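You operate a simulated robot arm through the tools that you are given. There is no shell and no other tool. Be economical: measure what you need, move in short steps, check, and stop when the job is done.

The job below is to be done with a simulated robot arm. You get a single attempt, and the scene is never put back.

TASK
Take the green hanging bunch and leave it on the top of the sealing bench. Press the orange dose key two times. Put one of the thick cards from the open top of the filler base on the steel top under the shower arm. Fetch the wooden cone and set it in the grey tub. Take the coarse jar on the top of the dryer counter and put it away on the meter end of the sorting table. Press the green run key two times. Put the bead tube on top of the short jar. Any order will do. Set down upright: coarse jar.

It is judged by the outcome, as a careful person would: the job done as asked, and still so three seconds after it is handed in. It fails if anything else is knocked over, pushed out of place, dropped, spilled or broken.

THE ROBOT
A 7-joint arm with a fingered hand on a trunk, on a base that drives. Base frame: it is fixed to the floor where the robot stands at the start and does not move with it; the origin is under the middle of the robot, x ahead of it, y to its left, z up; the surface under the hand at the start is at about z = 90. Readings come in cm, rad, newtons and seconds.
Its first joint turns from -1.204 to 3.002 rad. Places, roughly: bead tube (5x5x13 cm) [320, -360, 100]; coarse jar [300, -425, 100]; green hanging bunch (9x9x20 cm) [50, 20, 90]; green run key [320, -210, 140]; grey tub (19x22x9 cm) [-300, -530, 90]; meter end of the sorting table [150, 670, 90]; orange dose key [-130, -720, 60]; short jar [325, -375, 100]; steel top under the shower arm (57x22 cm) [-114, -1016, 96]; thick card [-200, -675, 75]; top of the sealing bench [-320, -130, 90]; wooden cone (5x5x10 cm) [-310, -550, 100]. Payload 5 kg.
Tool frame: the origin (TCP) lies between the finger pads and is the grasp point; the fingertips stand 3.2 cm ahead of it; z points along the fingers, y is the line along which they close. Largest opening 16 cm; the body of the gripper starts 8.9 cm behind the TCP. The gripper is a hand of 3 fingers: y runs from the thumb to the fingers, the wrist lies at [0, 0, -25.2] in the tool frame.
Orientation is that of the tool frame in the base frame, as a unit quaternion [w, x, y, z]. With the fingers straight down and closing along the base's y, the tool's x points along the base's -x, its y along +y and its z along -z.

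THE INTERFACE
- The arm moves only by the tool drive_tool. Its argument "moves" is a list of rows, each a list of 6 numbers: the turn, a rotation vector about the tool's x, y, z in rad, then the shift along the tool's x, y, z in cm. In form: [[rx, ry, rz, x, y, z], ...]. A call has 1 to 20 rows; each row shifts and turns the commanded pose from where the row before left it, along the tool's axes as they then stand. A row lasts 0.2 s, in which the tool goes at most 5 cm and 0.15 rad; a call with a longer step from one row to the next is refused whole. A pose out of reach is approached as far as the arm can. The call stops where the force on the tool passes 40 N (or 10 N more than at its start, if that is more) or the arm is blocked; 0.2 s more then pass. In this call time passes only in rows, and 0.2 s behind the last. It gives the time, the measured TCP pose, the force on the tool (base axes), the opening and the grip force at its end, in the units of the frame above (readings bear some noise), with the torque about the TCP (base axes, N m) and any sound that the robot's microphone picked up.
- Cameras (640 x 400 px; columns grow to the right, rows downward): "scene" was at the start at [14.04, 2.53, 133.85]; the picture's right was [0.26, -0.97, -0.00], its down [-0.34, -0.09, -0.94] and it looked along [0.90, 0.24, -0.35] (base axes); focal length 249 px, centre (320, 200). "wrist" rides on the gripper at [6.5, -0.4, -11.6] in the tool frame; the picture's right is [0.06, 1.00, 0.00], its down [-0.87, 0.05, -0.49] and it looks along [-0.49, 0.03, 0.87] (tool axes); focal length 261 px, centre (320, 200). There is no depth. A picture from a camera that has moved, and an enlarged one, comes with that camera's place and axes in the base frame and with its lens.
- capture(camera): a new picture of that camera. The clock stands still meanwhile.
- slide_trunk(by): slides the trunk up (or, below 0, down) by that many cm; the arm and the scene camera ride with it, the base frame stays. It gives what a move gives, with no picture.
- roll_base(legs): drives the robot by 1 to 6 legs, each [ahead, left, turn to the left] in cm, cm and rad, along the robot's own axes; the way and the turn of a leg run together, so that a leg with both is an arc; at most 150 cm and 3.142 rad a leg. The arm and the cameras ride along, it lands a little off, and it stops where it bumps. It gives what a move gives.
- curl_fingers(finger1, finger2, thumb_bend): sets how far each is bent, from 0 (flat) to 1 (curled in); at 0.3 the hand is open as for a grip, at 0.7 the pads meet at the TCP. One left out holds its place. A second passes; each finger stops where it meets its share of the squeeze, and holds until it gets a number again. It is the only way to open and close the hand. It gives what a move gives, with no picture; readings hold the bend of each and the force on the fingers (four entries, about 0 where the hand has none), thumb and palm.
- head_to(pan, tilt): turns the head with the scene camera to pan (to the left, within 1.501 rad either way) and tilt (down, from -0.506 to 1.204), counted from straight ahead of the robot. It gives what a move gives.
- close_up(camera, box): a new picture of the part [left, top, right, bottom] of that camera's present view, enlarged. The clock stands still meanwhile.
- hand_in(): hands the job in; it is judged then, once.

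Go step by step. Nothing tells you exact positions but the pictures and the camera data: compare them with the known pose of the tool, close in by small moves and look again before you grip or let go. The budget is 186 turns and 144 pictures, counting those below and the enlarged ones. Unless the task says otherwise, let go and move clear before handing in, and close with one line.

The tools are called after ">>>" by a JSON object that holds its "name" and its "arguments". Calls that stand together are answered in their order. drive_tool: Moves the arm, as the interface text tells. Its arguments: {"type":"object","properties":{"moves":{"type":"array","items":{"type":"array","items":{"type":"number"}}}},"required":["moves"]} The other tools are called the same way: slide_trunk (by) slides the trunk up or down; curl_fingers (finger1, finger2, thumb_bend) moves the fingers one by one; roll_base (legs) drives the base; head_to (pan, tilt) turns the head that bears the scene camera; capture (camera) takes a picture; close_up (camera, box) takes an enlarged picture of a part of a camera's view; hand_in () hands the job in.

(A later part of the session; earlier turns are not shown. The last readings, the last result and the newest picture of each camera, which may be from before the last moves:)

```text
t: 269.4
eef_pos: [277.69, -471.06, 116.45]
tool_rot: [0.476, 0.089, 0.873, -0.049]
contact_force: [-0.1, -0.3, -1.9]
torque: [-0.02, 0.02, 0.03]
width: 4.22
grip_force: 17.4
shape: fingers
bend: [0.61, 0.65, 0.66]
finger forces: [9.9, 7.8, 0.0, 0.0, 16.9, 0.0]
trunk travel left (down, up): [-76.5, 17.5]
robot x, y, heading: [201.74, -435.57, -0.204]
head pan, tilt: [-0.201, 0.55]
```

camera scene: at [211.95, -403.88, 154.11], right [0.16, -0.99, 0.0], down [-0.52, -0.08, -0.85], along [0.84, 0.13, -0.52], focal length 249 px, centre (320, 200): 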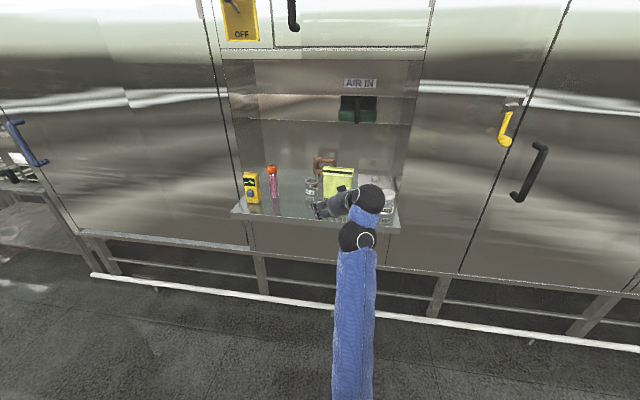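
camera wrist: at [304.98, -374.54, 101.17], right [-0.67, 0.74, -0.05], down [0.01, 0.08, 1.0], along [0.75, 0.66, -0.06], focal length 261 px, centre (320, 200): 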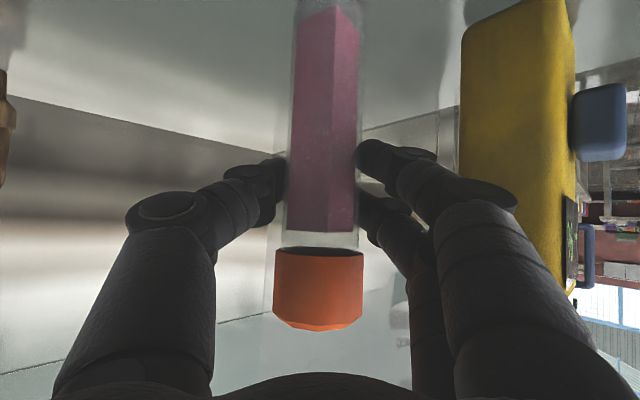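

>>> {"name": "roll_base", "arguments": {"legs": [[-6, 95, 0]]}}

>>> {"name": "head_to", "arguments": {"pan": 0.05, "tilt": 0.55}}

>>> {"name": "capture", "arguments": {"camera": "scene"}}

>>> {"name": "capture", "arguments": {"camera": "wrist"}}

```text
t: 274.4
eef_pos: [290.76, -374.14, 116.52]
tool_rot: [0.477, 0.082, 0.874, -0.046]
contact_force: [0.1, -0.3, -2.1]
torque: [0.0, 0.01, 0.0]
width: 4.23
grip_force: 17.5
shape: fingers
bend: [0.61, 0.65, 0.66]
finger forces: [9.9, 7.7, 0.0, 0.0, 16.8, 0.0]
trunk travel left (down, up): [-76.5, 17.5]
robot x, y, heading: [214.26, -340.3, -0.189]
head pan, tilt: [-0.201, 0.55]
```

```text
t: 275.2
eef_pos: [290.82, -374.21, 116.34]
tool_rot: [0.477, 0.08, 0.874, -0.044]
contact_force: [-0.3, 0.1, -1.1]
torque: [0.0, 0.04, -0.02]
width: 4.2
grip_force: 17.1
shape: fingers
bend: [0.61, 0.65, 0.66]
finger forces: [9.8, 7.7, 0.0, 0.1, 16.9, 0.1]
trunk travel left (down, up): [-76.5, 17.5]
robot x, y, heading: [214.06, -340.36, -0.178]
head pan, tilt: [0.051, 0.55]
```

```text
58 pictures are left
camera scene: at [227.99, -342.26, 161.1], right [-0.13, -0.99, 0.0], down [-0.52, 0.07, -0.85], along [0.84, -0.11, -0.52], focal length 249 px, centre (320, 200)
```

scene: 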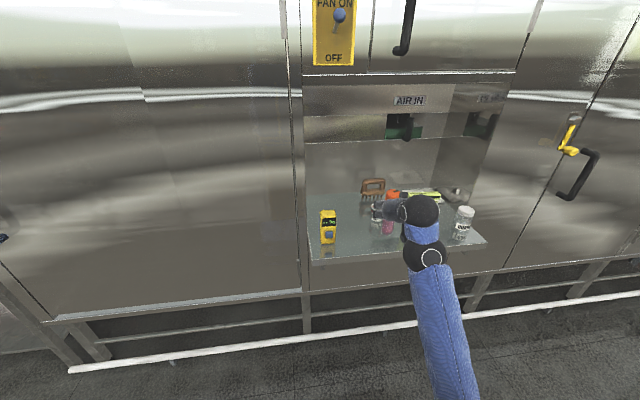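

```text
57 pictures are left
camera wrist: at [277.68, -372.21, 117.16], right [0.15, 0.99, -0.05], down [0.07, 0.04, 1.0], along [0.99, -0.15, -0.06], focal length 261 px, centre (320, 200)
```

wrist: 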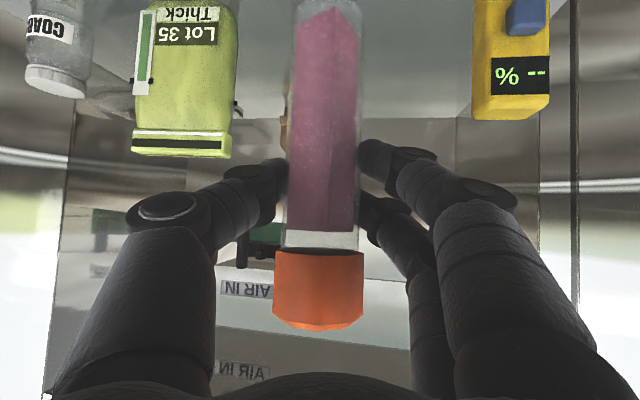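

The tube hides the jar from the wrist camera; I'll zoom the scene to refine the jar's place.

>>> {"name": "close_up", "arguments": {"camera": "scene", "box": [340, 165, 440, 245]}}

```text
5.00 times, centred on (390, 205) of scene
camera zoom: at [227.99, -342.26, 161.1], right [-0.13, -0.99, 0.0], down [-0.52, 0.07, -0.85], along [0.84, -0.11, -0.52], focal length 1243 px, centre (-30, 175)
```

zoom: 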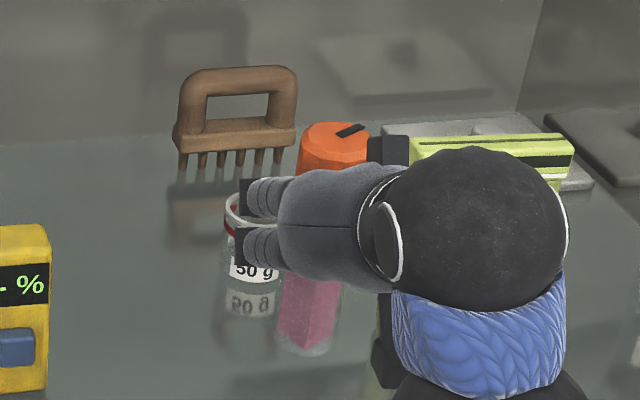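

Jar centre ≈ [321.2, -382.4]. I'll advance most of the way and recheck.

>>> {"name": "roll_base", "arguments": {"legs": [[24, -2.5, 0]]}}

>>> {"name": "close_up", "arguments": {"camera": "scene", "box": [300, 160, 440, 260]}}

>>> {"name": "capture", "arguments": {"camera": "wrist"}}

```text
t: 276.9
eef_pos: [313.73, -381.16, 116.37]
tool_rot: [0.475, 0.082, 0.875, -0.045]
contact_force: [0.6, 0.0, -1.7]
torque: [0.02, -0.01, 0.02]
width: 4.2
grip_force: 17.3
shape: fingers
bend: [0.61, 0.65, 0.66]
finger forces: [9.9, 7.7, 0.1, 0.0, 17.0, 0.0]
trunk travel left (down, up): [-76.5, 17.5]
robot x, y, heading: [237.06, -346.81, -0.187]
head pan, tilt: [0.051, 0.55]
```

```text
4.00 times, centred on (370, 210) of scene
camera zoom: at [250.93, -349.11, 161.08], right [-0.14, -0.99, 0.0], down [-0.52, 0.07, -0.85], along [0.84, -0.11, -0.52], focal length 994 px, centre (120, 160)
```

zoom: 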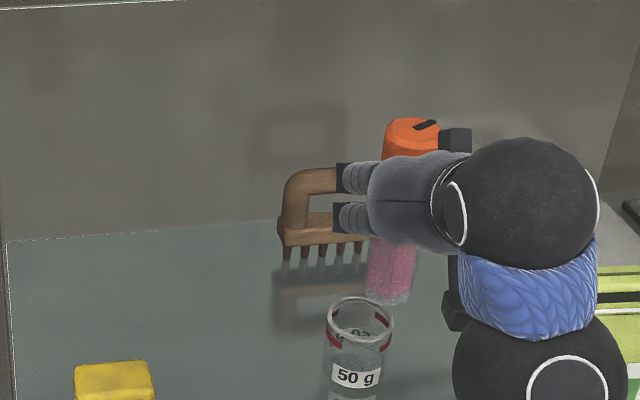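

```text
54 pictures are left
camera wrist: at [300.5, -379.16, 117.07], right [0.15, 0.99, -0.05], down [0.07, 0.04, 1.0], along [0.99, -0.16, -0.06], focal length 261 px, centre (320, 200)
```

wrist: 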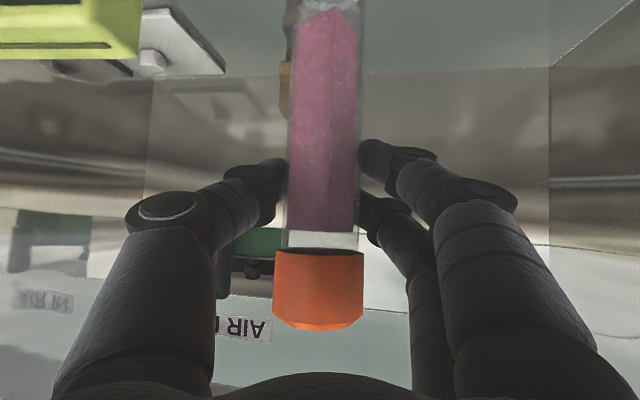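

The jar rim centre is clearly at [321.7, -382.2]. Advance 8 cm to be over it.

>>> {"name": "roll_base", "arguments": {"legs": [[8, 0.4, 0]]}}

>>> {"name": "close_up", "arguments": {"camera": "scene", "box": [300, 160, 440, 260]}}

```text
t: 278.0
eef_pos: [321.63, -382.15, 116.35]
tool_rot: [0.476, 0.082, 0.875, -0.046]
contact_force: [1.1, 0.5, -1.7]
torque: [-0.01, -0.04, 0.02]
width: 4.21
grip_force: 16.9
shape: fingers
bend: [0.61, 0.65, 0.66]
finger forces: [9.8, 7.7, 0.0, 0.0, 16.8, 0.0]
trunk travel left (down, up): [-76.5, 17.5]
robot x, y, heading: [244.77, -347.68, -0.185]
head pan, tilt: [0.051, 0.55]
```

```text
4.00 times, centred on (370, 210) of scene
camera zoom: at [258.95, -350.14, 161.07], right [-0.13, -0.99, 0.0], down [-0.52, 0.07, -0.85], along [0.84, -0.11, -0.52], focal length 994 px, centre (120, 160)
```

zoom: 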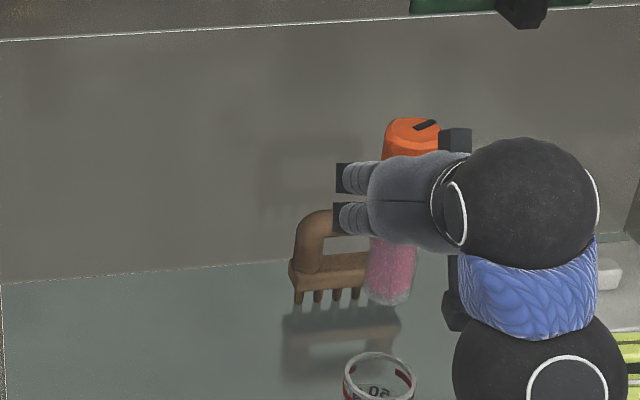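

I'll pull back 0.7 to centre the tube's bottom and lower with the trunk towards the rim.

>>> {"name": "roll_base", "arguments": {"legs": [[-0.8, 0, 0]]}}

>>> {"name": "slide_trunk", "arguments": {"by": -7}}

>>> {"name": "close_up", "arguments": {"camera": "scene", "box": [310, 190, 430, 280]}}

```text
t: 278.7
eef_pos: [320.58, -382.02, 116.4]
tool_rot: [0.477, 0.083, 0.874, -0.047]
contact_force: [0.1, 0.3, -1.3]
torque: [0.01, 0.04, 0.01]
width: 4.2
grip_force: 18.2
shape: fingers
bend: [0.61, 0.65, 0.66]
finger forces: [10.0, 7.7, 0.0, 0.0, 17.0, 0.0]
trunk travel left (down, up): [-76.5, 17.5]
robot x, y, heading: [243.97, -348.16, -0.179]
head pan, tilt: [0.051, 0.55]
```

```text
t: 279.8
eef_pos: [320.75, -381.93, 109.54]
tool_rot: [0.476, 0.081, 0.874, -0.045]
contact_force: [-0.2, 0.3, -2.6]
torque: [0.02, 0.02, 0.01]
width: 4.21
grip_force: 16.7
shape: fingers
bend: [0.61, 0.65, 0.66]
finger forces: [10.0, 7.6, 0.0, 0.1, 16.9, 0.0]
trunk travel left (down, up): [-69.5, 24.5]
robot x, y, heading: [244.08, -347.71, -0.18]
head pan, tilt: [0.051, 0.55]
```

```text
4.44 times, centred on (370, 235) of scene
camera zoom: at [257.95, -349.95, 154.11], right [-0.13, -0.99, 0.0], down [-0.52, 0.07, -0.85], along [0.84, -0.11, -0.52], focal length 1105 px, centre (98, 44)
```

zoom: 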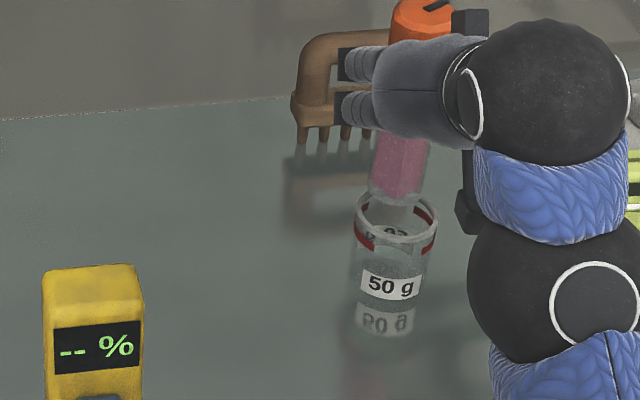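

Tube's bottom is centred over the jar mouth. Lower slowly.

>>> {"name": "slide_trunk", "arguments": {"by": -2}}

>>> {"name": "slide_trunk", "arguments": {"by": -1.2}}

>>> {"name": "close_up", "arguments": {"camera": "scene", "box": [310, 190, 430, 280]}}

```text
t: 280.5
eef_pos: [320.77, -382.0, 107.45]
tool_rot: [0.477, 0.082, 0.874, -0.046]
contact_force: [0.1, -0.4, 1.2]
torque: [0.01, -0.02, 0.01]
width: 4.22
grip_force: 17.3
shape: fingers
bend: [0.61, 0.65, 0.66]
finger forces: [10.0, 8.0, 0.1, 0.0, 17.3, 0.1]
trunk travel left (down, up): [-67.5, 26.5]
robot x, y, heading: [244.09, -348.45, -0.182]
head pan, tilt: [0.051, 0.55]
```

```text
t: 281.1
eef_pos: [320.65, -381.91, 106.31]
tool_rot: [0.477, 0.082, 0.874, -0.046]
contact_force: [4.3, -1.5, 17.6]
torque: [0.04, -0.27, 0.01]
width: 4.0
grip_force: 16.4
shape: fingers
bend: [0.63, 0.67, 0.67]
finger forces: [9.6, 7.6, 0.0, 0.0, 15.7, 0.1]
trunk travel left (down, up): [-66.3, 27.7]
robot x, y, heading: [243.95, -348.23, -0.187]
head pan, tilt: [0.051, 0.55]
```

```text
4.44 times, centred on (370, 235) of scene
camera zoom: at [257.84, -349.91, 150.92], right [-0.13, -0.99, 0.0], down [-0.52, 0.07, -0.85], along [0.85, -0.11, -0.52], focal length 1105 px, centre (98, 44)
```

zoom: 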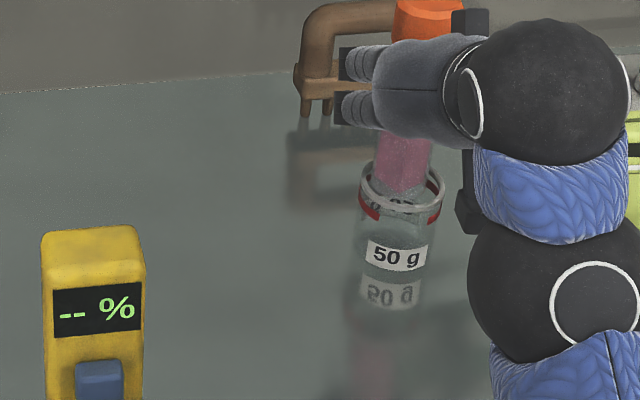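

Contact came at rim height, offset toward +x. I'll raise slightly, shift back 0.8 and probe again to learn if it rests flat or on the rim edge.

>>> {"name": "slide_trunk", "arguments": {"by": 1.5}}

>>> {"name": "roll_base", "arguments": {"legs": [[-0.8, 0, 0]]}}

>>> {"name": "slide_trunk", "arguments": {"by": -1.3}}

>>> {"name": "close_up", "arguments": {"camera": "scene", "box": [330, 200, 420, 260]}}

```text
t: 281.7
eef_pos: [320.8, -381.99, 107.57]
tool_rot: [0.475, 0.081, 0.875, -0.045]
contact_force: [-1.0, -0.1, -1.6]
torque: [-0.01, -0.02, 0.01]
width: 4.03
grip_force: 13.8
shape: fingers
bend: [0.62, 0.67, 0.67]
finger forces: [9.1, 5.2, 0.0, 0.0, 14.0, 0.0]
trunk travel left (down, up): [-67.8, 26.2]
robot x, y, heading: [244.09, -348.05, -0.186]
head pan, tilt: [0.051, 0.55]
```

```text
t: 282.4
eef_pos: [319.85, -381.71, 107.81]
tool_rot: [0.477, 0.081, 0.874, -0.046]
contact_force: [0.1, 0.5, -1.0]
torque: [-0.01, 0.01, 0.0]
width: 4.02
grip_force: 14.6
shape: fingers
bend: [0.62, 0.67, 0.67]
finger forces: [9.1, 5.3, 0.1, 0.0, 14.0, 0.0]
trunk travel left (down, up): [-67.8, 26.2]
robot x, y, heading: [243.5, -347.61, -0.189]
head pan, tilt: [0.051, 0.55]
```

```text
t: 283.1
eef_pos: [319.92, -381.71, 106.46]
tool_rot: [0.477, 0.081, 0.874, -0.045]
contact_force: [1.5, 0.6, 10.5]
torque: [0.07, -0.07, -0.01]
width: 4.01
grip_force: 16.8
shape: fingers
bend: [0.62, 0.67, 0.67]
finger forces: [10.0, 8.6, 0.0, 0.0, 14.9, 0.0]
trunk travel left (down, up): [-66.5, 27.5]
robot x, y, heading: [243.39, -347.73, -0.178]
head pan, tilt: [0.051, 0.55]
```

```text
6.67 times, centred on (375, 230) of scene
camera zoom: at [257.13, -349.77, 151.12], right [-0.13, -0.99, 0.0], down [-0.52, 0.07, -0.85], along [0.84, -0.11, -0.52], focal length 1657 px, centre (-47, 0)
```

zoom: 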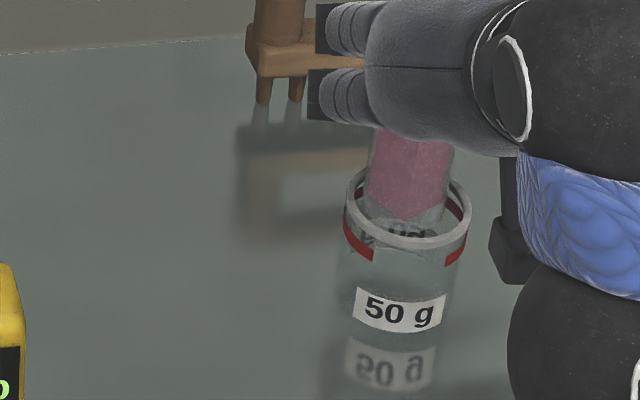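

The jar top carries it at the rim level in both places, so it rests on top. Ease the load and release slowly.

>>> {"name": "slide_trunk", "arguments": {"by": 0.3}}

>>> {"name": "curl_fingers", "arguments": {"finger1": 0.57, "finger2": 0.57, "thumb_bend": 0.58}}

>>> {"name": "close_up", "arguments": {"camera": "scene", "box": [330, 180, 420, 260]}}

>>> {"name": "capture", "arguments": {"camera": "wrist"}}

```text
t: 283.6
eef_pos: [320.09, -381.8, 106.66]
tool_rot: [0.476, 0.081, 0.874, -0.045]
contact_force: [0.6, -0.9, 1.2]
torque: [-0.01, -0.02, -0.01]
width: 3.99
grip_force: 15.0
shape: fingers
bend: [0.62, 0.67, 0.67]
finger forces: [9.8, 5.6, 0.1, 0.0, 14.5, 0.0]
trunk travel left (down, up): [-66.8, 27.2]
robot x, y, heading: [243.36, -347.52, -0.188]
head pan, tilt: [0.051, 0.55]
```

```text
t: 284.6
eef_pos: [320.0, -381.8, 106.66]
tool_rot: [0.477, 0.082, 0.874, -0.046]
contact_force: [0.3, 0.3, 0.1]
torque: [-0.01, 0.02, 0.0]
width: 6.09
grip_force: 0.1
shape: fingers
bend: [0.56, 0.56, 0.57]
finger forces: [0.0, 0.0, 0.0, 0.0, 0.0, 0.0]
trunk travel left (down, up): [-66.8, 27.2]
robot x, y, heading: [243.3, -347.73, -0.189]
head pan, tilt: [0.051, 0.55]
```

```text
5.00 times, centred on (375, 220) of scene
camera zoom: at [257.16, -349.81, 151.4], right [-0.13, -0.99, 0.0], down [-0.52, 0.07, -0.85], along [0.84, -0.11, -0.52], focal length 1243 px, centre (45, 100)
```

zoom: 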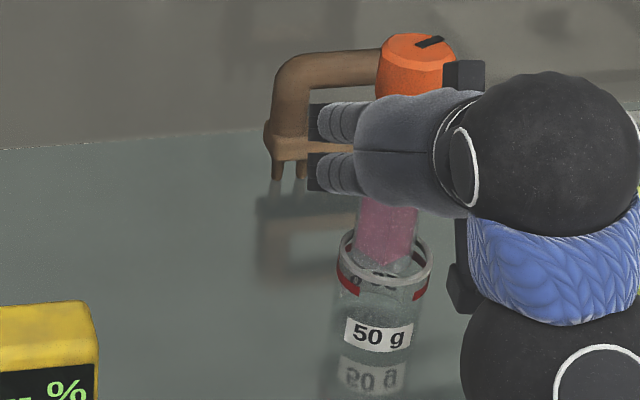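

```text
48 pictures are left
camera wrist: at [306.83, -379.81, 107.47], right [0.15, 0.99, -0.05], down [0.07, 0.04, 1.0], along [0.99, -0.15, -0.06], focal length 261 px, centre (320, 200)
```

wrist: 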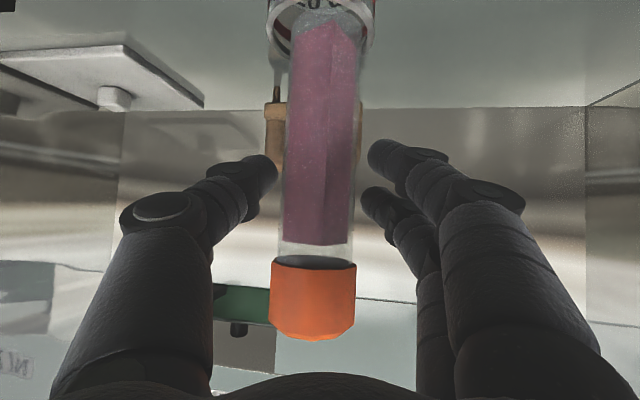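

The tube stands on the jar. Open a bit more and back out straight.

>>> {"name": "curl_fingers", "arguments": {"finger1": 0.5, "finger2": 0.5, "thumb_bend": 0.5}}

>>> {"name": "roll_base", "arguments": {"legs": [[-35, 0, 0]]}}

>>> {"name": "head_to", "arguments": {"pan": -0.1, "tilt": 0.45}}

>>> {"name": "close_up", "arguments": {"camera": "scene", "box": [240, 120, 480, 280]}}

```text
t: 285.6
eef_pos: [319.97, -381.71, 106.64]
tool_rot: [0.476, 0.081, 0.874, -0.045]
contact_force: [0.2, 0.1, -1.1]
torque: [0.04, 0.0, 0.0]
width: 8.65
grip_force: 0.2
shape: fingers
bend: [0.5, 0.5, 0.5]
finger forces: [0.1, 0.0, 0.0, 0.0, 0.0, 0.0]
trunk travel left (down, up): [-66.8, 27.2]
robot x, y, heading: [243.46, -347.87, -0.184]
head pan, tilt: [0.051, 0.55]
```

```text
t: 287.9
eef_pos: [284.84, -374.98, 106.95]
tool_rot: [0.477, 0.081, 0.874, -0.045]
contact_force: [-0.5, -0.2, -0.2]
torque: [0.0, -0.04, -0.01]
width: 8.66
grip_force: 0.0
shape: fingers
bend: [0.5, 0.5, 0.5]
finger forces: [0.0, 0.1, 0.1, 0.0, 0.1, 0.0]
trunk travel left (down, up): [-66.8, 27.2]
robot x, y, heading: [207.89, -341.26, -0.185]
head pan, tilt: [0.051, 0.55]
```

```text
t: 288.6
eef_pos: [284.87, -374.99, 106.7]
tool_rot: [0.477, 0.08, 0.874, -0.045]
contact_force: [-0.5, 0.5, -0.4]
torque: [0.0, -0.01, 0.02]
width: 8.66
grip_force: 0.1
shape: fingers
bend: [0.5, 0.5, 0.5]
finger forces: [0.0, 0.1, 0.1, 0.0, 0.1, 0.0]
trunk travel left (down, up): [-66.8, 27.2]
robot x, y, heading: [208.21, -341.65, -0.184]
head pan, tilt: [-0.099, 0.45]
```

```text
2.50 times, centred on (360, 200) of scene
camera zoom: at [221.95, -344.64, 152.3], right [-0.28, -0.96, 0.0], down [-0.42, 0.12, -0.9], along [0.86, -0.25, -0.44], focal length 622 px, centre (220, 200)
```

zoom: 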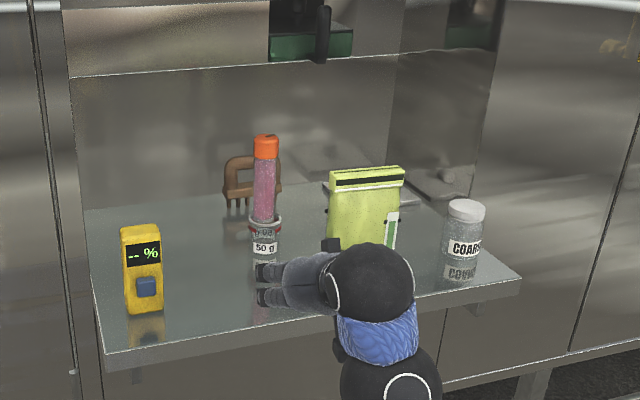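

Tube on jar done. Now to the filler's left side for the dose key and the card. First back away and pitch the hand down again.

>>> {"name": "roll_base", "arguments": {"legs": [[-35, 0, 0.185]]}}

>>> {"name": "drive_tool", "arguments": {"moves": [[0, 0.143, 0, 0, 0, -2], [0, 0.143, 0, 0, 0, -2], [0, 0.143, 0, 1, 0, -2], [0, 0.143, 0, 1, 0, -1], [0, 0.143, 0, 2, 0, 0], [0, 0.143, 0, 2, 0, 0], [0, 0.143, 0, 2, 0, 0], [0, 0, 0, 4, 0, 0], [0, 0, 0, 4, 0, 0]]}}

>>> {"name": "roll_base", "arguments": {"legs": [[-30, 0, 0], [0, 0, -1.57]]}}

>>> {"name": "head_to", "arguments": {"pan": -0.4, "tilt": 0.35}}

>>> {"name": "capture", "arguments": {"camera": "scene"}}

```text
t: 290.8
eef_pos: [256.02, -357.22, 106.71]
tool_rot: [0.48, -0.002, 0.877, 0.0]
contact_force: [-0.7, 1.2, -0.2]
torque: [0.0, -0.02, -0.03]
width: 8.64
grip_force: 0.0
shape: fingers
bend: [0.5, 0.5, 0.5]
finger forces: [0.0, 0.0, 0.1, 0.0, 0.0, 0.1]
trunk travel left (down, up): [-66.8, 27.2]
robot x, y, heading: [174.25, -338.23, 0.002]
head pan, tilt: [-0.099, 0.45]
```

```text
t: 292.8
eef_pos: [242.29, -357.02, 92.67]
tool_rot: [0.282, -0.001, 0.96, -0.001]
contact_force: [0.0, 0.3, 0.1]
torque: [0.02, -0.01, 0.0]
width: 8.67
grip_force: 0.0
shape: fingers
bend: [0.5, 0.5, 0.5]
finger forces: [0.0, 0.0, 0.0, 0.1, 0.1, 0.0]
out of reach, approached as far as the arm can: row 2, 3, 4, 5, 6, 7
trunk travel left (down, up): [-66.8, 27.2]
robot x, y, heading: [174.52, -338.09, 0.006]
head pan, tilt: [-0.099, 0.45]
```

```text
t: 298.6
eef_pos: [126.96, -406.23, 92.63]
tool_rot: [0.199, 0.677, 0.681, -0.199]
contact_force: [0.8, -0.8, 0.0]
torque: [-0.02, -0.01, 0.02]
width: 8.68
grip_force: 0.0
shape: fingers
bend: [0.5, 0.5, 0.5]
finger forces: [0.0, 0.0, 0.1, 0.0, 0.0, 0.0]
trunk travel left (down, up): [-66.8, 27.2]
robot x, y, heading: [145.5, -338.42, -1.562]
head pan, tilt: [-0.099, 0.45]
```

```text
t: 299.4
eef_pos: [126.84, -406.31, 92.5]
tool_rot: [0.198, 0.677, 0.68, -0.199]
contact_force: [0.0, 0.0, 0.0]
torque: [0.03, 0.0, -0.01]
width: 8.69
grip_force: 0.0
shape: fingers
bend: [0.5, 0.5, 0.5]
finger forces: [0.1, 0.0, 0.0, 0.1, 0.0, 0.1]
trunk travel left (down, up): [-66.8, 27.2]
robot x, y, heading: [145.31, -338.19, -1.566]
head pan, tilt: [-0.4, 0.351]
```

```text
46 pictures are left
camera scene: at [141.96, -351.86, 153.22], right [-0.92, 0.38, 0.0], down [0.13, 0.32, -0.94], along [-0.36, -0.87, -0.34], focal length 249 px, centre (320, 200)
```

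scene: 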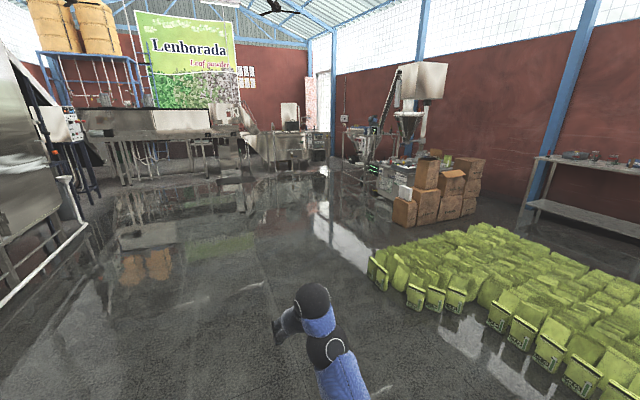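

The way down the hall is clear. I'll drive to about [10, -672] and turn to face the filler from its left side.

>>> {"name": "roll_base", "arguments": {"legs": [[150, 0, 0], [150, 0, 0], [34, 0, 0], [0, 0, -1.57], [130, 0, 0]]}}

>>> {"name": "head_to", "arguments": {"pan": 0.0, "tilt": 0.5}}

>>> {"name": "capture", "arguments": {"camera": "scene"}}

```text
t: 325.3
eef_pos: [-47.11, -660.01, 92.43]
tool_rot: [0.007, 0.959, 0.025, -0.281]
contact_force: [-0.1, -0.1, -0.4]
torque: [0.03, 0.01, 0.01]
width: 8.66
grip_force: 0.1
shape: fingers
bend: [0.5, 0.5, 0.5]
finger forces: [0.0, 0.0, 0.0, 0.0, 0.0, 0.1]
trunk travel left (down, up): [-66.8, 27.2]
robot x, y, heading: [21.4, -675.15, -3.095]
head pan, tilt: [-0.4, 0.351]
```

```text
t: 326.1
eef_pos: [-47.21, -659.9, 92.56]
tool_rot: [0.007, 0.959, 0.025, -0.281]
contact_force: [1.0, -0.8, -0.1]
torque: [0.01, -0.02, -0.02]
width: 8.69
grip_force: 0.1
shape: fingers
bend: [0.5, 0.5, 0.5]
finger forces: [0.0, 0.0, 0.0, 0.0, 0.1, 0.0]
trunk travel left (down, up): [-66.8, 27.2]
robot x, y, heading: [21.09, -675.19, -3.084]
head pan, tilt: [0.0, 0.499]
```

```text
45 pictures are left
camera scene: at [7.39, -675.84, 151.86], right [-0.05, 1.0, 0.0], down [0.48, 0.02, -0.88], along [-0.88, -0.05, -0.48], focal length 249 px, centre (320, 200)
```

scene: 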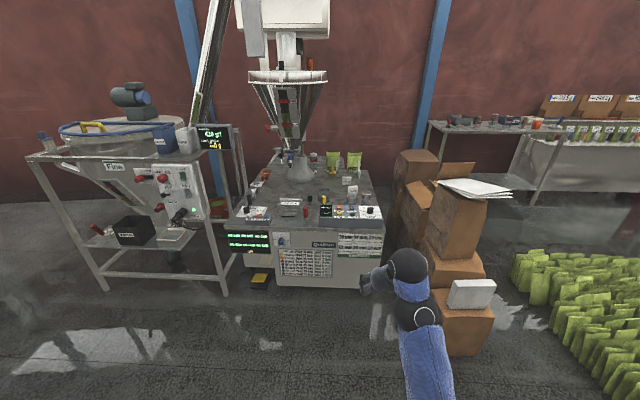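

The filler faces me here. Zoom on it.

>>> {"name": "close_up", "arguments": {"camera": "scene", "box": [220, 140, 400, 290]}}

```text
2.67 times, centred on (310, 215) of scene
camera zoom: at [7.39, -675.84, 151.86], right [-0.05, 1.0, 0.0], down [0.48, 0.02, -0.88], along [-0.88, -0.05, -0.48], focal length 663 px, centre (347, 160)
```

zoom: 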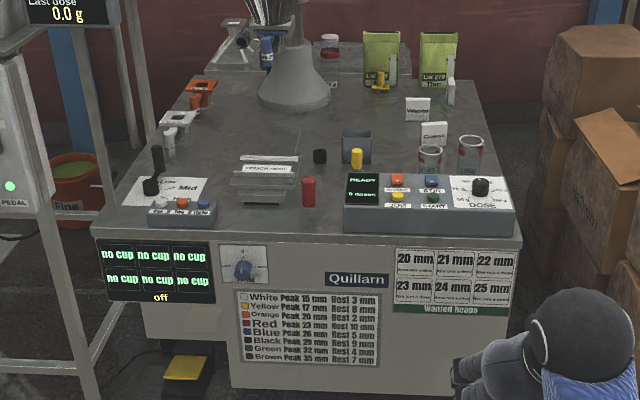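

Two key panels: a big one (y≈-671) and a small box (y≈-725, matching the listed place). I'll read their labels.

>>> {"name": "close_up", "arguments": {"camera": "scene", "box": [258, 200, 288, 225]}}

>>> {"name": "close_up", "arguments": {"camera": "scene", "box": [310, 195, 370, 235]}}

```text
16.00 times, centred on (273, 212) of scene
camera zoom: at [7.39, -675.84, 151.86], right [-0.05, 1.0, 0.0], down [0.48, 0.02, -0.88], along [-0.88, -0.05, -0.48], focal length 3978 px, centre (1072, 0)
```

zoom: 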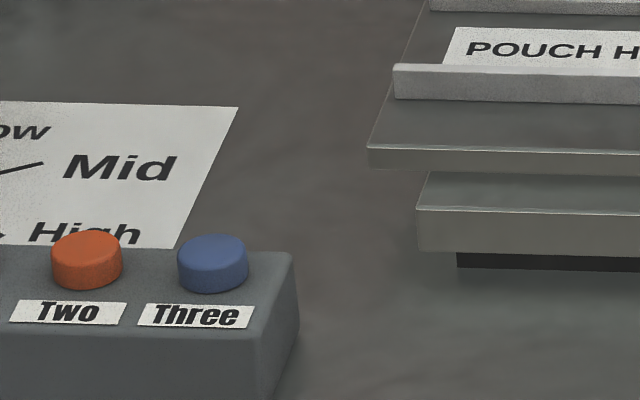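

```text
10.00 times, centred on (340, 215) of scene
camera zoom: at [7.39, -675.84, 151.86], right [-0.05, 1.0, 0.0], down [0.48, 0.02, -0.88], along [-0.88, -0.05, -0.48], focal length 2486 px, centre (120, 50)
```

zoom: 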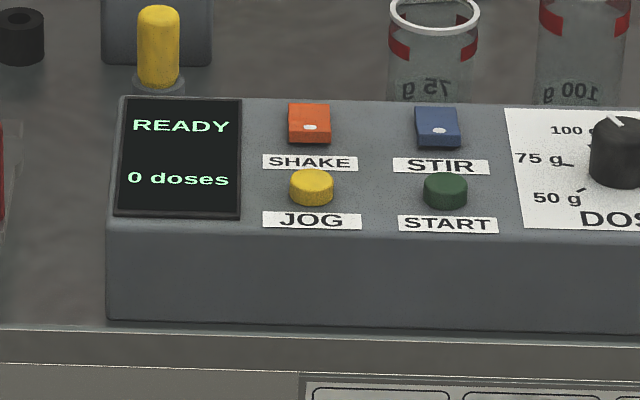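

The orange key "Two" on the small dose box (about [-128, -724]) is the dose key (the other orange one is "SHAKE"). First I'll lower the trunk and finish pitching the hand straight down here in free space.

>>> {"name": "slide_trunk", "arguments": {"by": -22}}

>>> {"name": "drive_tool", "arguments": {"moves": [[0, 0, 0, 0, 0, -4], [0, 0, 0, 0, 0, -4], [0, 0, 0, 0, 0, -4], [0, 0, 0, 0, 0, -4], [0, 0.143, 0, 0, 0, 0], [0, 0.143, 0, 0, 0, 0], [0, 0.143, 0, 0, 0, 0], [0, 0.143, 0, 0, 0, 0]]}}

```text
t: 328.5
eef_pos: [-47.08, -659.93, 70.6]
tool_rot: [0.007, 0.96, 0.025, -0.28]
contact_force: [-0.5, -0.2, -0.1]
torque: [0.01, 0.0, 0.01]
width: 8.67
grip_force: 0.0
shape: fingers
bend: [0.5, 0.5, 0.5]
finger forces: [0.0, 0.0, 0.1, 0.0, 0.0, 0.0]
trunk travel left (down, up): [-44.8, 49.2]
robot x, y, heading: [21.55, -675.48, -3.087]
head pan, tilt: [0.0, 0.499]
```

```text
t: 330.3
eef_pos: [-45.98, -660.0, 72.11]
tool_rot: [0.007, 0.959, 0.025, -0.281]
contact_force: [0.0, -0.4, -0.1]
torque: [0.01, -0.01, 0.0]
width: 8.69
grip_force: 0.0
shape: fingers
bend: [0.5, 0.5, 0.5]
finger forces: [0.1, 0.1, 0.0, 0.1, 0.0, 0.0]
out of reach, approached as far as the arm can: row 1, 2, 3, 4, 5, 6, 7, 8
trunk travel left (down, up): [-44.8, 49.2]
robot x, y, heading: [21.24, -675.38, -3.089]
head pan, tilt: [0.0, 0.499]
```

The arm can't finish that pitch in its present elbow-low posture. I'll retrace the commanded steps to the last well-reached pose and check that it tracks.

>>> {"name": "drive_tool", "arguments": {"moves": [[0, -0.143, 0, 0, 0, 0], [0, -0.143, 0, 0, 0, 0], [0, -0.143, 0, 0, 0, 0], [0, -0.143, 0, 0, 0, 0], [0, 0, 0, 0, 0, 4], [0, 0, 0, 0, 0, 4], [0, 0, 0, 0, 0, 4], [0, 0, 0, 0, 0, 4], [0, 0, 0, -4, 0, 0], [0, 0, 0, -4, 0, 0], [0, -0.143, 0, -2, 0, 0], [0, -0.143, 0, -2, 0, 0], [0, -0.143, 0, -2, 0, 0], [0, -0.143, 0, -1, 0, 1], [0, -0.143, 0, -1, 0, 2], [0, -0.143, 0, 0, 0, 2], [0, -0.143, 0, 0, 0, 2]]}}

>>> {"name": "capture", "arguments": {"camera": "scene"}}

```text
t: 333.9
eef_pos: [-72.97, -661.24, 78.4]
tool_rot: [-0.021, -0.539, -0.015, 0.842]
contact_force: [0.6, 0.5, 0.5]
torque: [0.01, 0.02, 0.02]
width: 8.74
grip_force: 0.1
shape: fingers
bend: [0.5, 0.5, 0.5]
finger forces: [0.0, 0.0, 0.0, 0.1, 0.0, 0.0]
out of reach, approached as far as the arm can: row 4
trunk travel left (down, up): [-44.8, 49.2]
robot x, y, heading: [21.49, -675.09, -3.089]
head pan, tilt: [0.0, 0.499]
```

```text
41 pictures are left
camera scene: at [7.37, -675.83, 129.86], right [-0.05, 1.0, 0.0], down [0.48, 0.03, -0.88], along [-0.88, -0.05, -0.48], focal length 249 px, centre (320, 200)
```

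scene: 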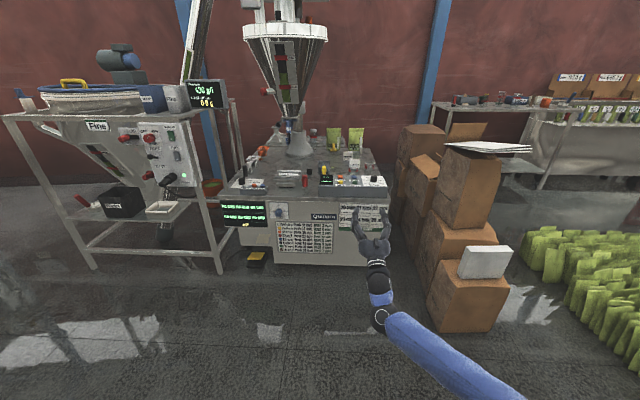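

So the command resets to the measured pose when out of reach; the hand now points slightly up. I'll raise the trunk high and swing the hand down while lowering it, so that the arm slopes down from above.

>>> {"name": "slide_trunk", "arguments": {"by": 44}}

>>> {"name": "drive_tool", "arguments": {"moves": [[0, 0.143, 0, 2.48, 0, -1.97], [0, 0.143, 0, 2.73, 0, -1.6], [0, 0.143, 0, 2.92, 0, -1.21], [0, 0.143, 0, 3.06, 0, -0.79], [0, 0.143, 0, 3.14, 0, -0.36], [0, 0.143, 0, 3.16, 0, 0.14], [0, 0.143, 0, 3.1, 0, 0.58], [0, 0.143, 0, 3.0, 0, 1.0], [0, 0.143, 0, 2.83, 0, 1.41], [0, 0.143, 0, 2.6, 0, 1.8], [0, 0.143, 0, 2.29, 0, 2.18], [0, 0.143, 0, 1.97, 0, 2.48], [0, 0.143, 0, 1.6, 0, 2.72], [0, 0.143, 0, 1.2, 0, 2.92]]}}

>>> {"name": "capture", "arguments": {"camera": "scene"}}

```text
refused: 44 is not a number from -40 to 40
```

```text
t: 336.9
eef_pos: [-62.32, -660.44, 35.43]
tool_rot: [0.0, 1.0, 0.027, 0.002]
contact_force: [-0.2, -0.1, -0.5]
torque: [-0.01, 0.03, -0.01]
width: 8.74
grip_force: 0.0
shape: fingers
bend: [0.5, 0.5, 0.5]
finger forces: [0.0, 0.0, 0.0, 0.0, 0.0, 0.0]
trunk travel left (down, up): [-44.8, 49.2]
robot x, y, heading: [20.93, -675.28, -3.087]
head pan, tilt: [0.0, 0.499]
```

```text
40 pictures are left
camera scene: at [7.38, -675.85, 129.85], right [-0.05, 1.0, 0.0], down [0.48, 0.03, -0.88], along [-0.88, -0.05, -0.48], focal length 249 px, centre (320, 200)
```

scene: 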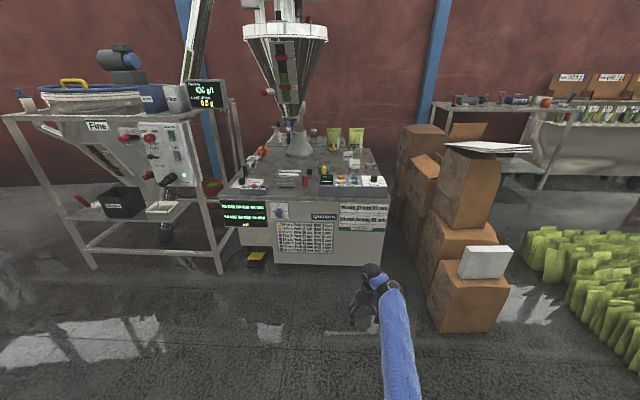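

The hand is straight down now with the arm sloping from above. Raise the trunk 40.

>>> {"name": "slide_trunk", "arguments": {"by": 40}}

>>> {"name": "drive_tool", "arguments": {"moves": [[0, 0, 0, 2, 0, -4], [0, 0, 0, 2, 0, -4], [0, 0, 0, 2, 0, -4], [0, 0, 0, 2, 0, -4], [0, 0, 0, 2, 0, -4]]}}

>>> {"name": "capture", "arguments": {"camera": "scene"}}

```text
t: 340.7
eef_pos: [-62.3, -660.4, 75.62]
tool_rot: [-0.001, 1.0, 0.026, 0.0]
contact_force: [-1.0, 0.2, -0.1]
torque: [-0.02, -0.01, -0.03]
width: 8.72
grip_force: 0.1
shape: fingers
bend: [0.5, 0.5, 0.5]
finger forces: [0.0, 0.1, 0.0, 0.0, 0.0, 0.0]
trunk travel left (down, up): [-84.8, 9.2]
robot x, y, heading: [21.62, -675.4, -3.091]
head pan, tilt: [0.0, 0.499]
```

```text
t: 341.9
eef_pos: [-56.85, -659.72, 87.09]
tool_rot: [-0.001, 1.0, 0.025, 0.001]
contact_force: [0.0, -0.1, 0.2]
torque: [0.01, 0.02, 0.01]
width: 8.73
grip_force: 0.0
shape: fingers
bend: [0.5, 0.5, 0.5]
finger forces: [0.0, 0.0, 0.1, 0.0, 0.0, 0.0]
out of reach, approached as far as the arm can: row 3, 4, 5
trunk travel left (down, up): [-84.8, 9.2]
robot x, y, heading: [21.42, -675.42, -3.085]
head pan, tilt: [0.0, 0.499]
```

```text
39 pictures are left
camera scene: at [7.46, -675.81, 169.86], right [-0.05, 1.0, 0.0], down [0.48, 0.03, -0.88], along [-0.88, -0.05, -0.48], focal length 249 px, centre (320, 200)
```

scene: 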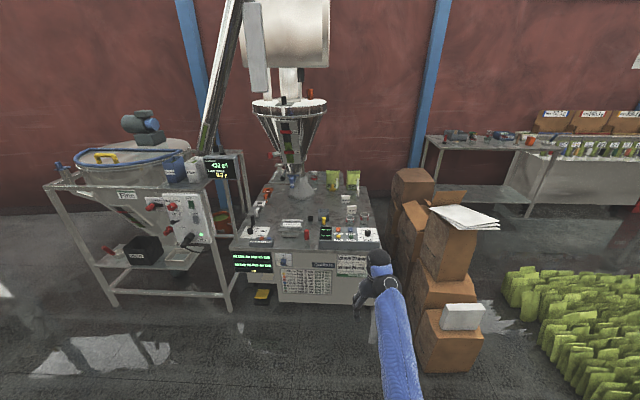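

Vertical works up to z≈87 here. I'll try retracting the hand toward the robot to coax the elbow up and out.

>>> {"name": "drive_tool", "arguments": {"moves": [[0, 0, 0, 0, 0, 4], [0, 0, 0, 0, 0, 4], [0, 0, 0, 4, -1, 2], [0, 0, 0, 4, -1, 0], [0, 0, 0, 4, -1, 0], [0, 0, 0, 4, -1, 0], [0, 0, 0, 4, -1, 0], [0, 0, 0, 4, -1, 0], [0, 0, 0, 0, 0, -4], [0, 0, 0, 0, 0, -4], [0, 0, 0, 0, 0, -4], [0, 0, 0, 0, 0, -4], [0, 0, 0, 0, 0, -4], [0, 0, 0, 0, 0, -4], [0, 0, 0, 0, 0, -4]]}}

>>> {"name": "capture", "arguments": {"camera": "scene"}}

```text
t: 345.1
eef_pos: [-33.4, -652.28, 82.89]
tool_rot: [-0.001, 1.0, 0.025, 0.001]
contact_force: [-0.4, -0.6, 0.5]
torque: [-0.04, -0.02, -0.02]
width: 8.74
grip_force: 0.1
shape: fingers
bend: [0.5, 0.5, 0.5]
finger forces: [0.1, 0.0, 0.0, 0.1, 0.0, 0.0]
out of reach, approached as far as the arm can: row 10, 11, 12, 13, 14, 15
trunk travel left (down, up): [-84.8, 9.2]
robot x, y, heading: [20.97, -675.19, -3.093]
head pan, tilt: [0.0, 0.499]
```

```text
38 pictures are left
camera scene: at [7.4, -675.85, 169.86], right [-0.05, 1.0, 0.0], down [0.48, 0.03, -0.88], along [-0.88, -0.05, -0.48], focal length 249 px, centre (320, 200)
```

scene: 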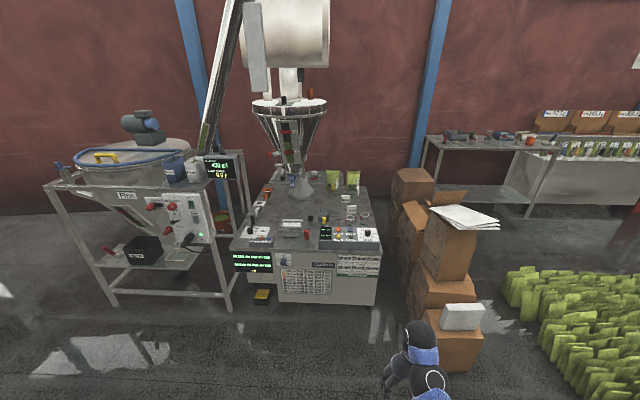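

Still elbow-low, but vertical at this height is enough for the key. For the card I can use the 57° tilt for both pick and place. Now close the fingers and line up over the dose box.

>>> {"name": "curl_fingers", "arguments": {"finger1": 0.7, "finger2": 0.7, "thumb_bend": 0.7}}

>>> {"name": "drive_tool", "arguments": {"moves": [[0, 0, 0, -4, 1, 0], [0, 0, 0, -4, 1, 0], [0, 0, 0, -4, 1, 0], [0, 0, 0, -4, 1, 0]]}}

>>> {"name": "roll_base", "arguments": {"legs": [[0, 65, -0.05], [66, 0, 0]]}}

>>> {"name": "capture", "arguments": {"camera": "wrist"}}

```text
t: 346.1
eef_pos: [-33.53, -652.39, 82.84]
tool_rot: [-0.001, 1.0, 0.025, 0.001]
contact_force: [-1.0, 0.1, -0.2]
torque: [0.01, 0.01, -0.01]
width: 1.26
grip_force: 0.1
shape: fingers
bend: [0.7, 0.7, 0.7]
finger forces: [0.0, 0.0, 0.1, 0.0, 0.0, 0.0]
trunk travel left (down, up): [-84.8, 9.2]
robot x, y, heading: [21.45, -675.22, -3.089]
head pan, tilt: [0.0, 0.499]
```

```text
t: 347.1
eef_pos: [-49.05, -657.42, 82.63]
tool_rot: [-0.001, 1.0, 0.026, 0.001]
contact_force: [-0.1, 0.3, -1.1]
torque: [-0.02, 0.01, -0.02]
width: 1.29
grip_force: 0.0
shape: fingers
bend: [0.7, 0.7, 0.7]
finger forces: [0.1, 0.0, 0.1, 0.0, 0.0, 0.1]
trunk travel left (down, up): [-84.8, 9.2]
robot x, y, heading: [21.57, -675.25, -3.087]
head pan, tilt: [0.0, 0.499]
```

```text
t: 353.9
eef_pos: [-110.99, -718.06, 82.7]
tool_rot: [-0.002, 1.0, -0.006, 0.001]
contact_force: [0.1, 0.1, -0.1]
torque: [-0.03, 0.0, 0.01]
width: 1.29
grip_force: 0.0
shape: fingers
bend: [0.7, 0.7, 0.7]
finger forces: [0.0, 0.0, 0.0, 0.0, 0.0, 0.0]
trunk travel left (down, up): [-84.8, 9.2]
robot x, y, heading: [-41.44, -740.41, 3.131]
head pan, tilt: [0.0, 0.499]
```

```text
37 pictures are left
camera wrist: at [-104.49, -717.81, 94.21], right [0.05, -1.0, 0.0], down [-0.87, -0.05, 0.49], along [-0.49, -0.02, -0.87], focal length 261 px, centre (320, 200)
```

wrist: 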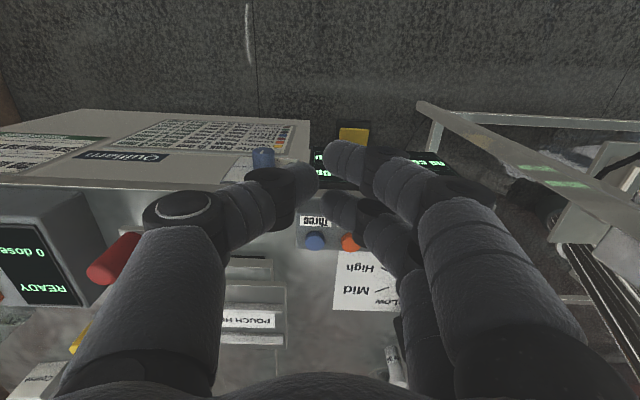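

The orange "Two" key triangulates to about [-127.4, -723.5, 65]. I'll move over it.

>>> {"name": "roll_base", "arguments": {"legs": [[14, 5, 0]]}}

>>> {"name": "capture", "arguments": {"camera": "wrist"}}

```text
t: 355.3
eef_pos: [-125.0, -722.83, 82.58]
tool_rot: [-0.001, 1.0, -0.007, 0.002]
contact_force: [-0.8, -0.3, -0.5]
torque: [0.0, -0.03, 0.01]
width: 1.27
grip_force: 0.1
shape: fingers
bend: [0.7, 0.7, 0.7]
finger forces: [0.1, 0.0, 0.0, 0.0, 0.0, 0.1]
trunk travel left (down, up): [-84.8, 9.2]
robot x, y, heading: [-55.82, -745.35, 3.125]
head pan, tilt: [0.0, 0.499]
```

```text
36 pictures are left
camera wrist: at [-118.68, -722.55, 94.16], right [0.05, -1.0, 0.0], down [-0.87, -0.04, 0.49], along [-0.49, -0.02, -0.87], focal length 261 px, centre (320, 200)
```

wrist: 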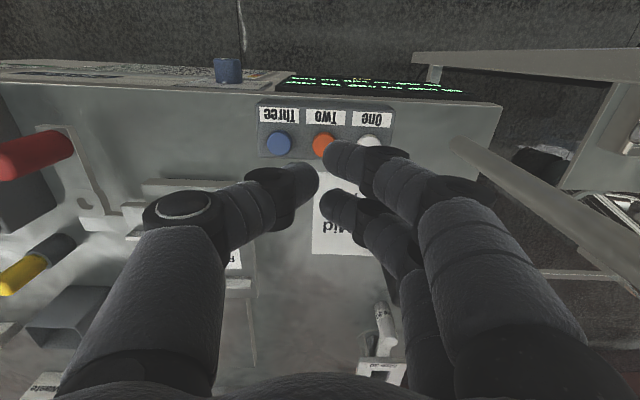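

Key is right below-front: shift 2.5 forward and descend.

>>> {"name": "drive_tool", "arguments": {"moves": [[0, 0, 0, -2.5, 0.3, 0], [0, 0, 0, 0, 0, 4], [0, 0, 0, 0, 0, 4], [0, 0, 0, 0, 0, 2.5]]}}

>>> {"name": "capture", "arguments": {"camera": "wrist"}}

```text
t: 356.3
eef_pos: [-127.63, -723.02, 72.03]
tool_rot: [-0.001, 1.0, -0.006, 0.0]
contact_force: [0.3, -0.1, -0.3]
torque: [-0.02, -0.03, -0.01]
width: 1.26
grip_force: 0.0
shape: fingers
bend: [0.7, 0.7, 0.7]
finger forces: [0.1, 0.0, 0.0, 0.0, 0.1, 0.0]
trunk travel left (down, up): [-84.8, 9.2]
robot x, y, heading: [-55.76, -745.52, 3.13]
head pan, tilt: [0.0, 0.499]
```

```text
35 pictures are left
camera wrist: at [-121.09, -722.78, 83.63], right [0.05, -1.0, 0.0], down [-0.87, -0.04, 0.49], along [-0.49, -0.02, -0.87], focal length 261 px, centre (320, 200)
```

wrist: 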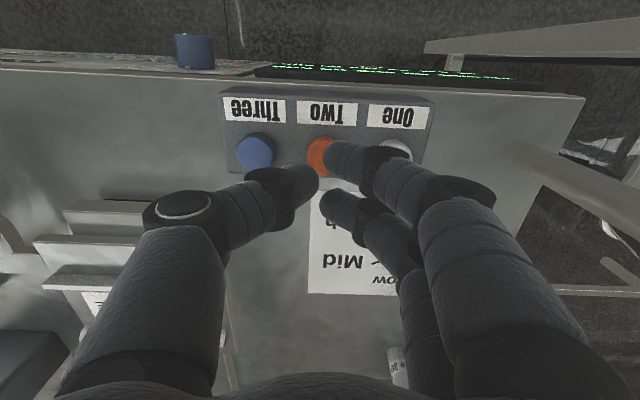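

Shift 0.6 away from the "One" key and descend in small steps.

>>> {"name": "drive_tool", "arguments": {"moves": [[0, 0, 0, -0.2, -0.6, 1], [0, 0, 0, 0, 0, 1]]}}

>>> {"name": "drive_tool", "arguments": {"moves": [[0, 0, 0, 0, 0, 0.6], [0, 0, 0, 0, 0, 0.6]]}}

```text
t: 356.9
eef_pos: [-127.75, -722.4, 70.04]
tool_rot: [0.0, 1.0, -0.007, 0.001]
contact_force: [-0.2, 2.0, -0.3]
torque: [-0.01, -0.01, -0.02]
width: 1.26
grip_force: 0.0
shape: fingers
bend: [0.7, 0.7, 0.7]
finger forces: [0.0, 0.0, 0.1, 0.0, 0.0, 0.1]
trunk travel left (down, up): [-84.8, 9.2]
robot x, y, heading: [-55.8, -745.14, 3.129]
head pan, tilt: [0.0, 0.499]
```

```text
t: 357.5
eef_pos: [-127.6, -722.2, 68.78]
tool_rot: [-0.001, 1.0, -0.007, 0.001]
contact_force: [-0.9, -0.3, -0.3]
torque: [-0.03, -0.01, -0.02]
width: 1.26
grip_force: 0.1
shape: fingers
bend: [0.7, 0.7, 0.7]
finger forces: [0.0, 0.0, 0.1, 0.0, 0.0, 0.1]
trunk travel left (down, up): [-84.8, 9.2]
robot x, y, heading: [-55.62, -745.29, 3.126]
head pan, tilt: [0.0, 0.499]
```

>>> {"name": "drive_tool", "arguments": {"moves": [[0, 0, 0, 0, 0, 0.5], [0, 0, 0, 0, 0, 0.4]]}}

>>> {"name": "drive_tool", "arguments": {"moves": [[0, 0, 0, 0, 0, 0.5]]}}

>>> {"name": "capture", "arguments": {"camera": "wrist"}}

```text
t: 358.1
eef_pos: [-127.65, -722.47, 68.21]
tool_rot: [-0.001, 1.0, -0.007, 0.0]
contact_force: [1.4, -1.6, 6.7]
torque: [-0.08, -0.04, 0.01]
width: 1.2
grip_force: 3.2
shape: fingers
bend: [0.7, 0.7, 0.7]
finger forces: [3.3, 2.9, 0.0, 0.0, 0.0, 0.0]
trunk travel left (down, up): [-84.8, 9.2]
robot x, y, heading: [-55.89, -745.4, 3.129]
head pan, tilt: [0.0, 0.499]
heard: click
```

```text
t: 358.5
eef_pos: [-127.77, -722.43, 67.85]
tool_rot: [-0.001, 1.0, -0.007, -0.001]
contact_force: [2.5, -6.2, 20.7]
torque: [-0.33, -0.05, 0.04]
width: 1.13
grip_force: 10.6
shape: fingers
bend: [0.71, 0.71, 0.7]
finger forces: [10.8, 10.4, 0.1, 0.0, 0.0, 0.0]
trunk travel left (down, up): [-84.8, 9.2]
robot x, y, heading: [-56.15, -745.56, 3.13]
head pan, tilt: [0.0, 0.499]
```

```text
34 pictures are left
camera wrist: at [-121.27, -722.22, 79.23], right [0.05, -1.0, 0.0], down [-0.87, -0.04, 0.49], along [-0.49, -0.02, -0.87], focal length 261 px, centre (320, 200)
```

wrist: 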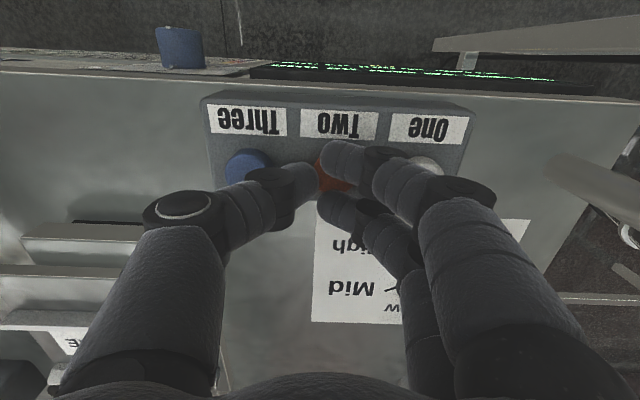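

One click on the orange key. Release, then press the second time.

>>> {"name": "drive_tool", "arguments": {"moves": [[0, 0, 0, 0, 0, -1.5], [0, 0, 0, 0, 0, -1.5]]}}

>>> {"name": "drive_tool", "arguments": {"moves": [[0, 0, 0, 0, 0, 1.2], [0, 0, 0, 0, 0, 0.9], [0, 0, 0, 0, 0, 0.5]]}}

```text
t: 359.1
eef_pos: [-127.74, -722.33, 70.52]
tool_rot: [-0.001, 1.0, -0.007, 0.001]
contact_force: [0.7, 0.2, 0.2]
torque: [-0.02, -0.03, 0.0]
width: 1.25
grip_force: 0.0
shape: fingers
bend: [0.7, 0.7, 0.7]
finger forces: [0.1, 0.0, 0.1, 0.1, 0.0, 0.0]
trunk travel left (down, up): [-84.8, 9.2]
robot x, y, heading: [-55.68, -745.2, 3.134]
head pan, tilt: [0.0, 0.499]
```

```text
t: 359.9
eef_pos: [-127.85, -722.4, 68.05]
tool_rot: [-0.001, 1.0, -0.007, 0.0]
contact_force: [-0.1, -0.4, 5.2]
torque: [-0.09, -0.01, 0.04]
width: 1.18
grip_force: 3.0
shape: fingers
bend: [0.7, 0.7, 0.7]
finger forces: [2.9, 2.8, 0.1, 0.0, 0.0, 0.0]
trunk travel left (down, up): [-84.8, 9.2]
robot x, y, heading: [-55.83, -745.15, 3.127]
head pan, tilt: [0.0, 0.499]
heard: click
```

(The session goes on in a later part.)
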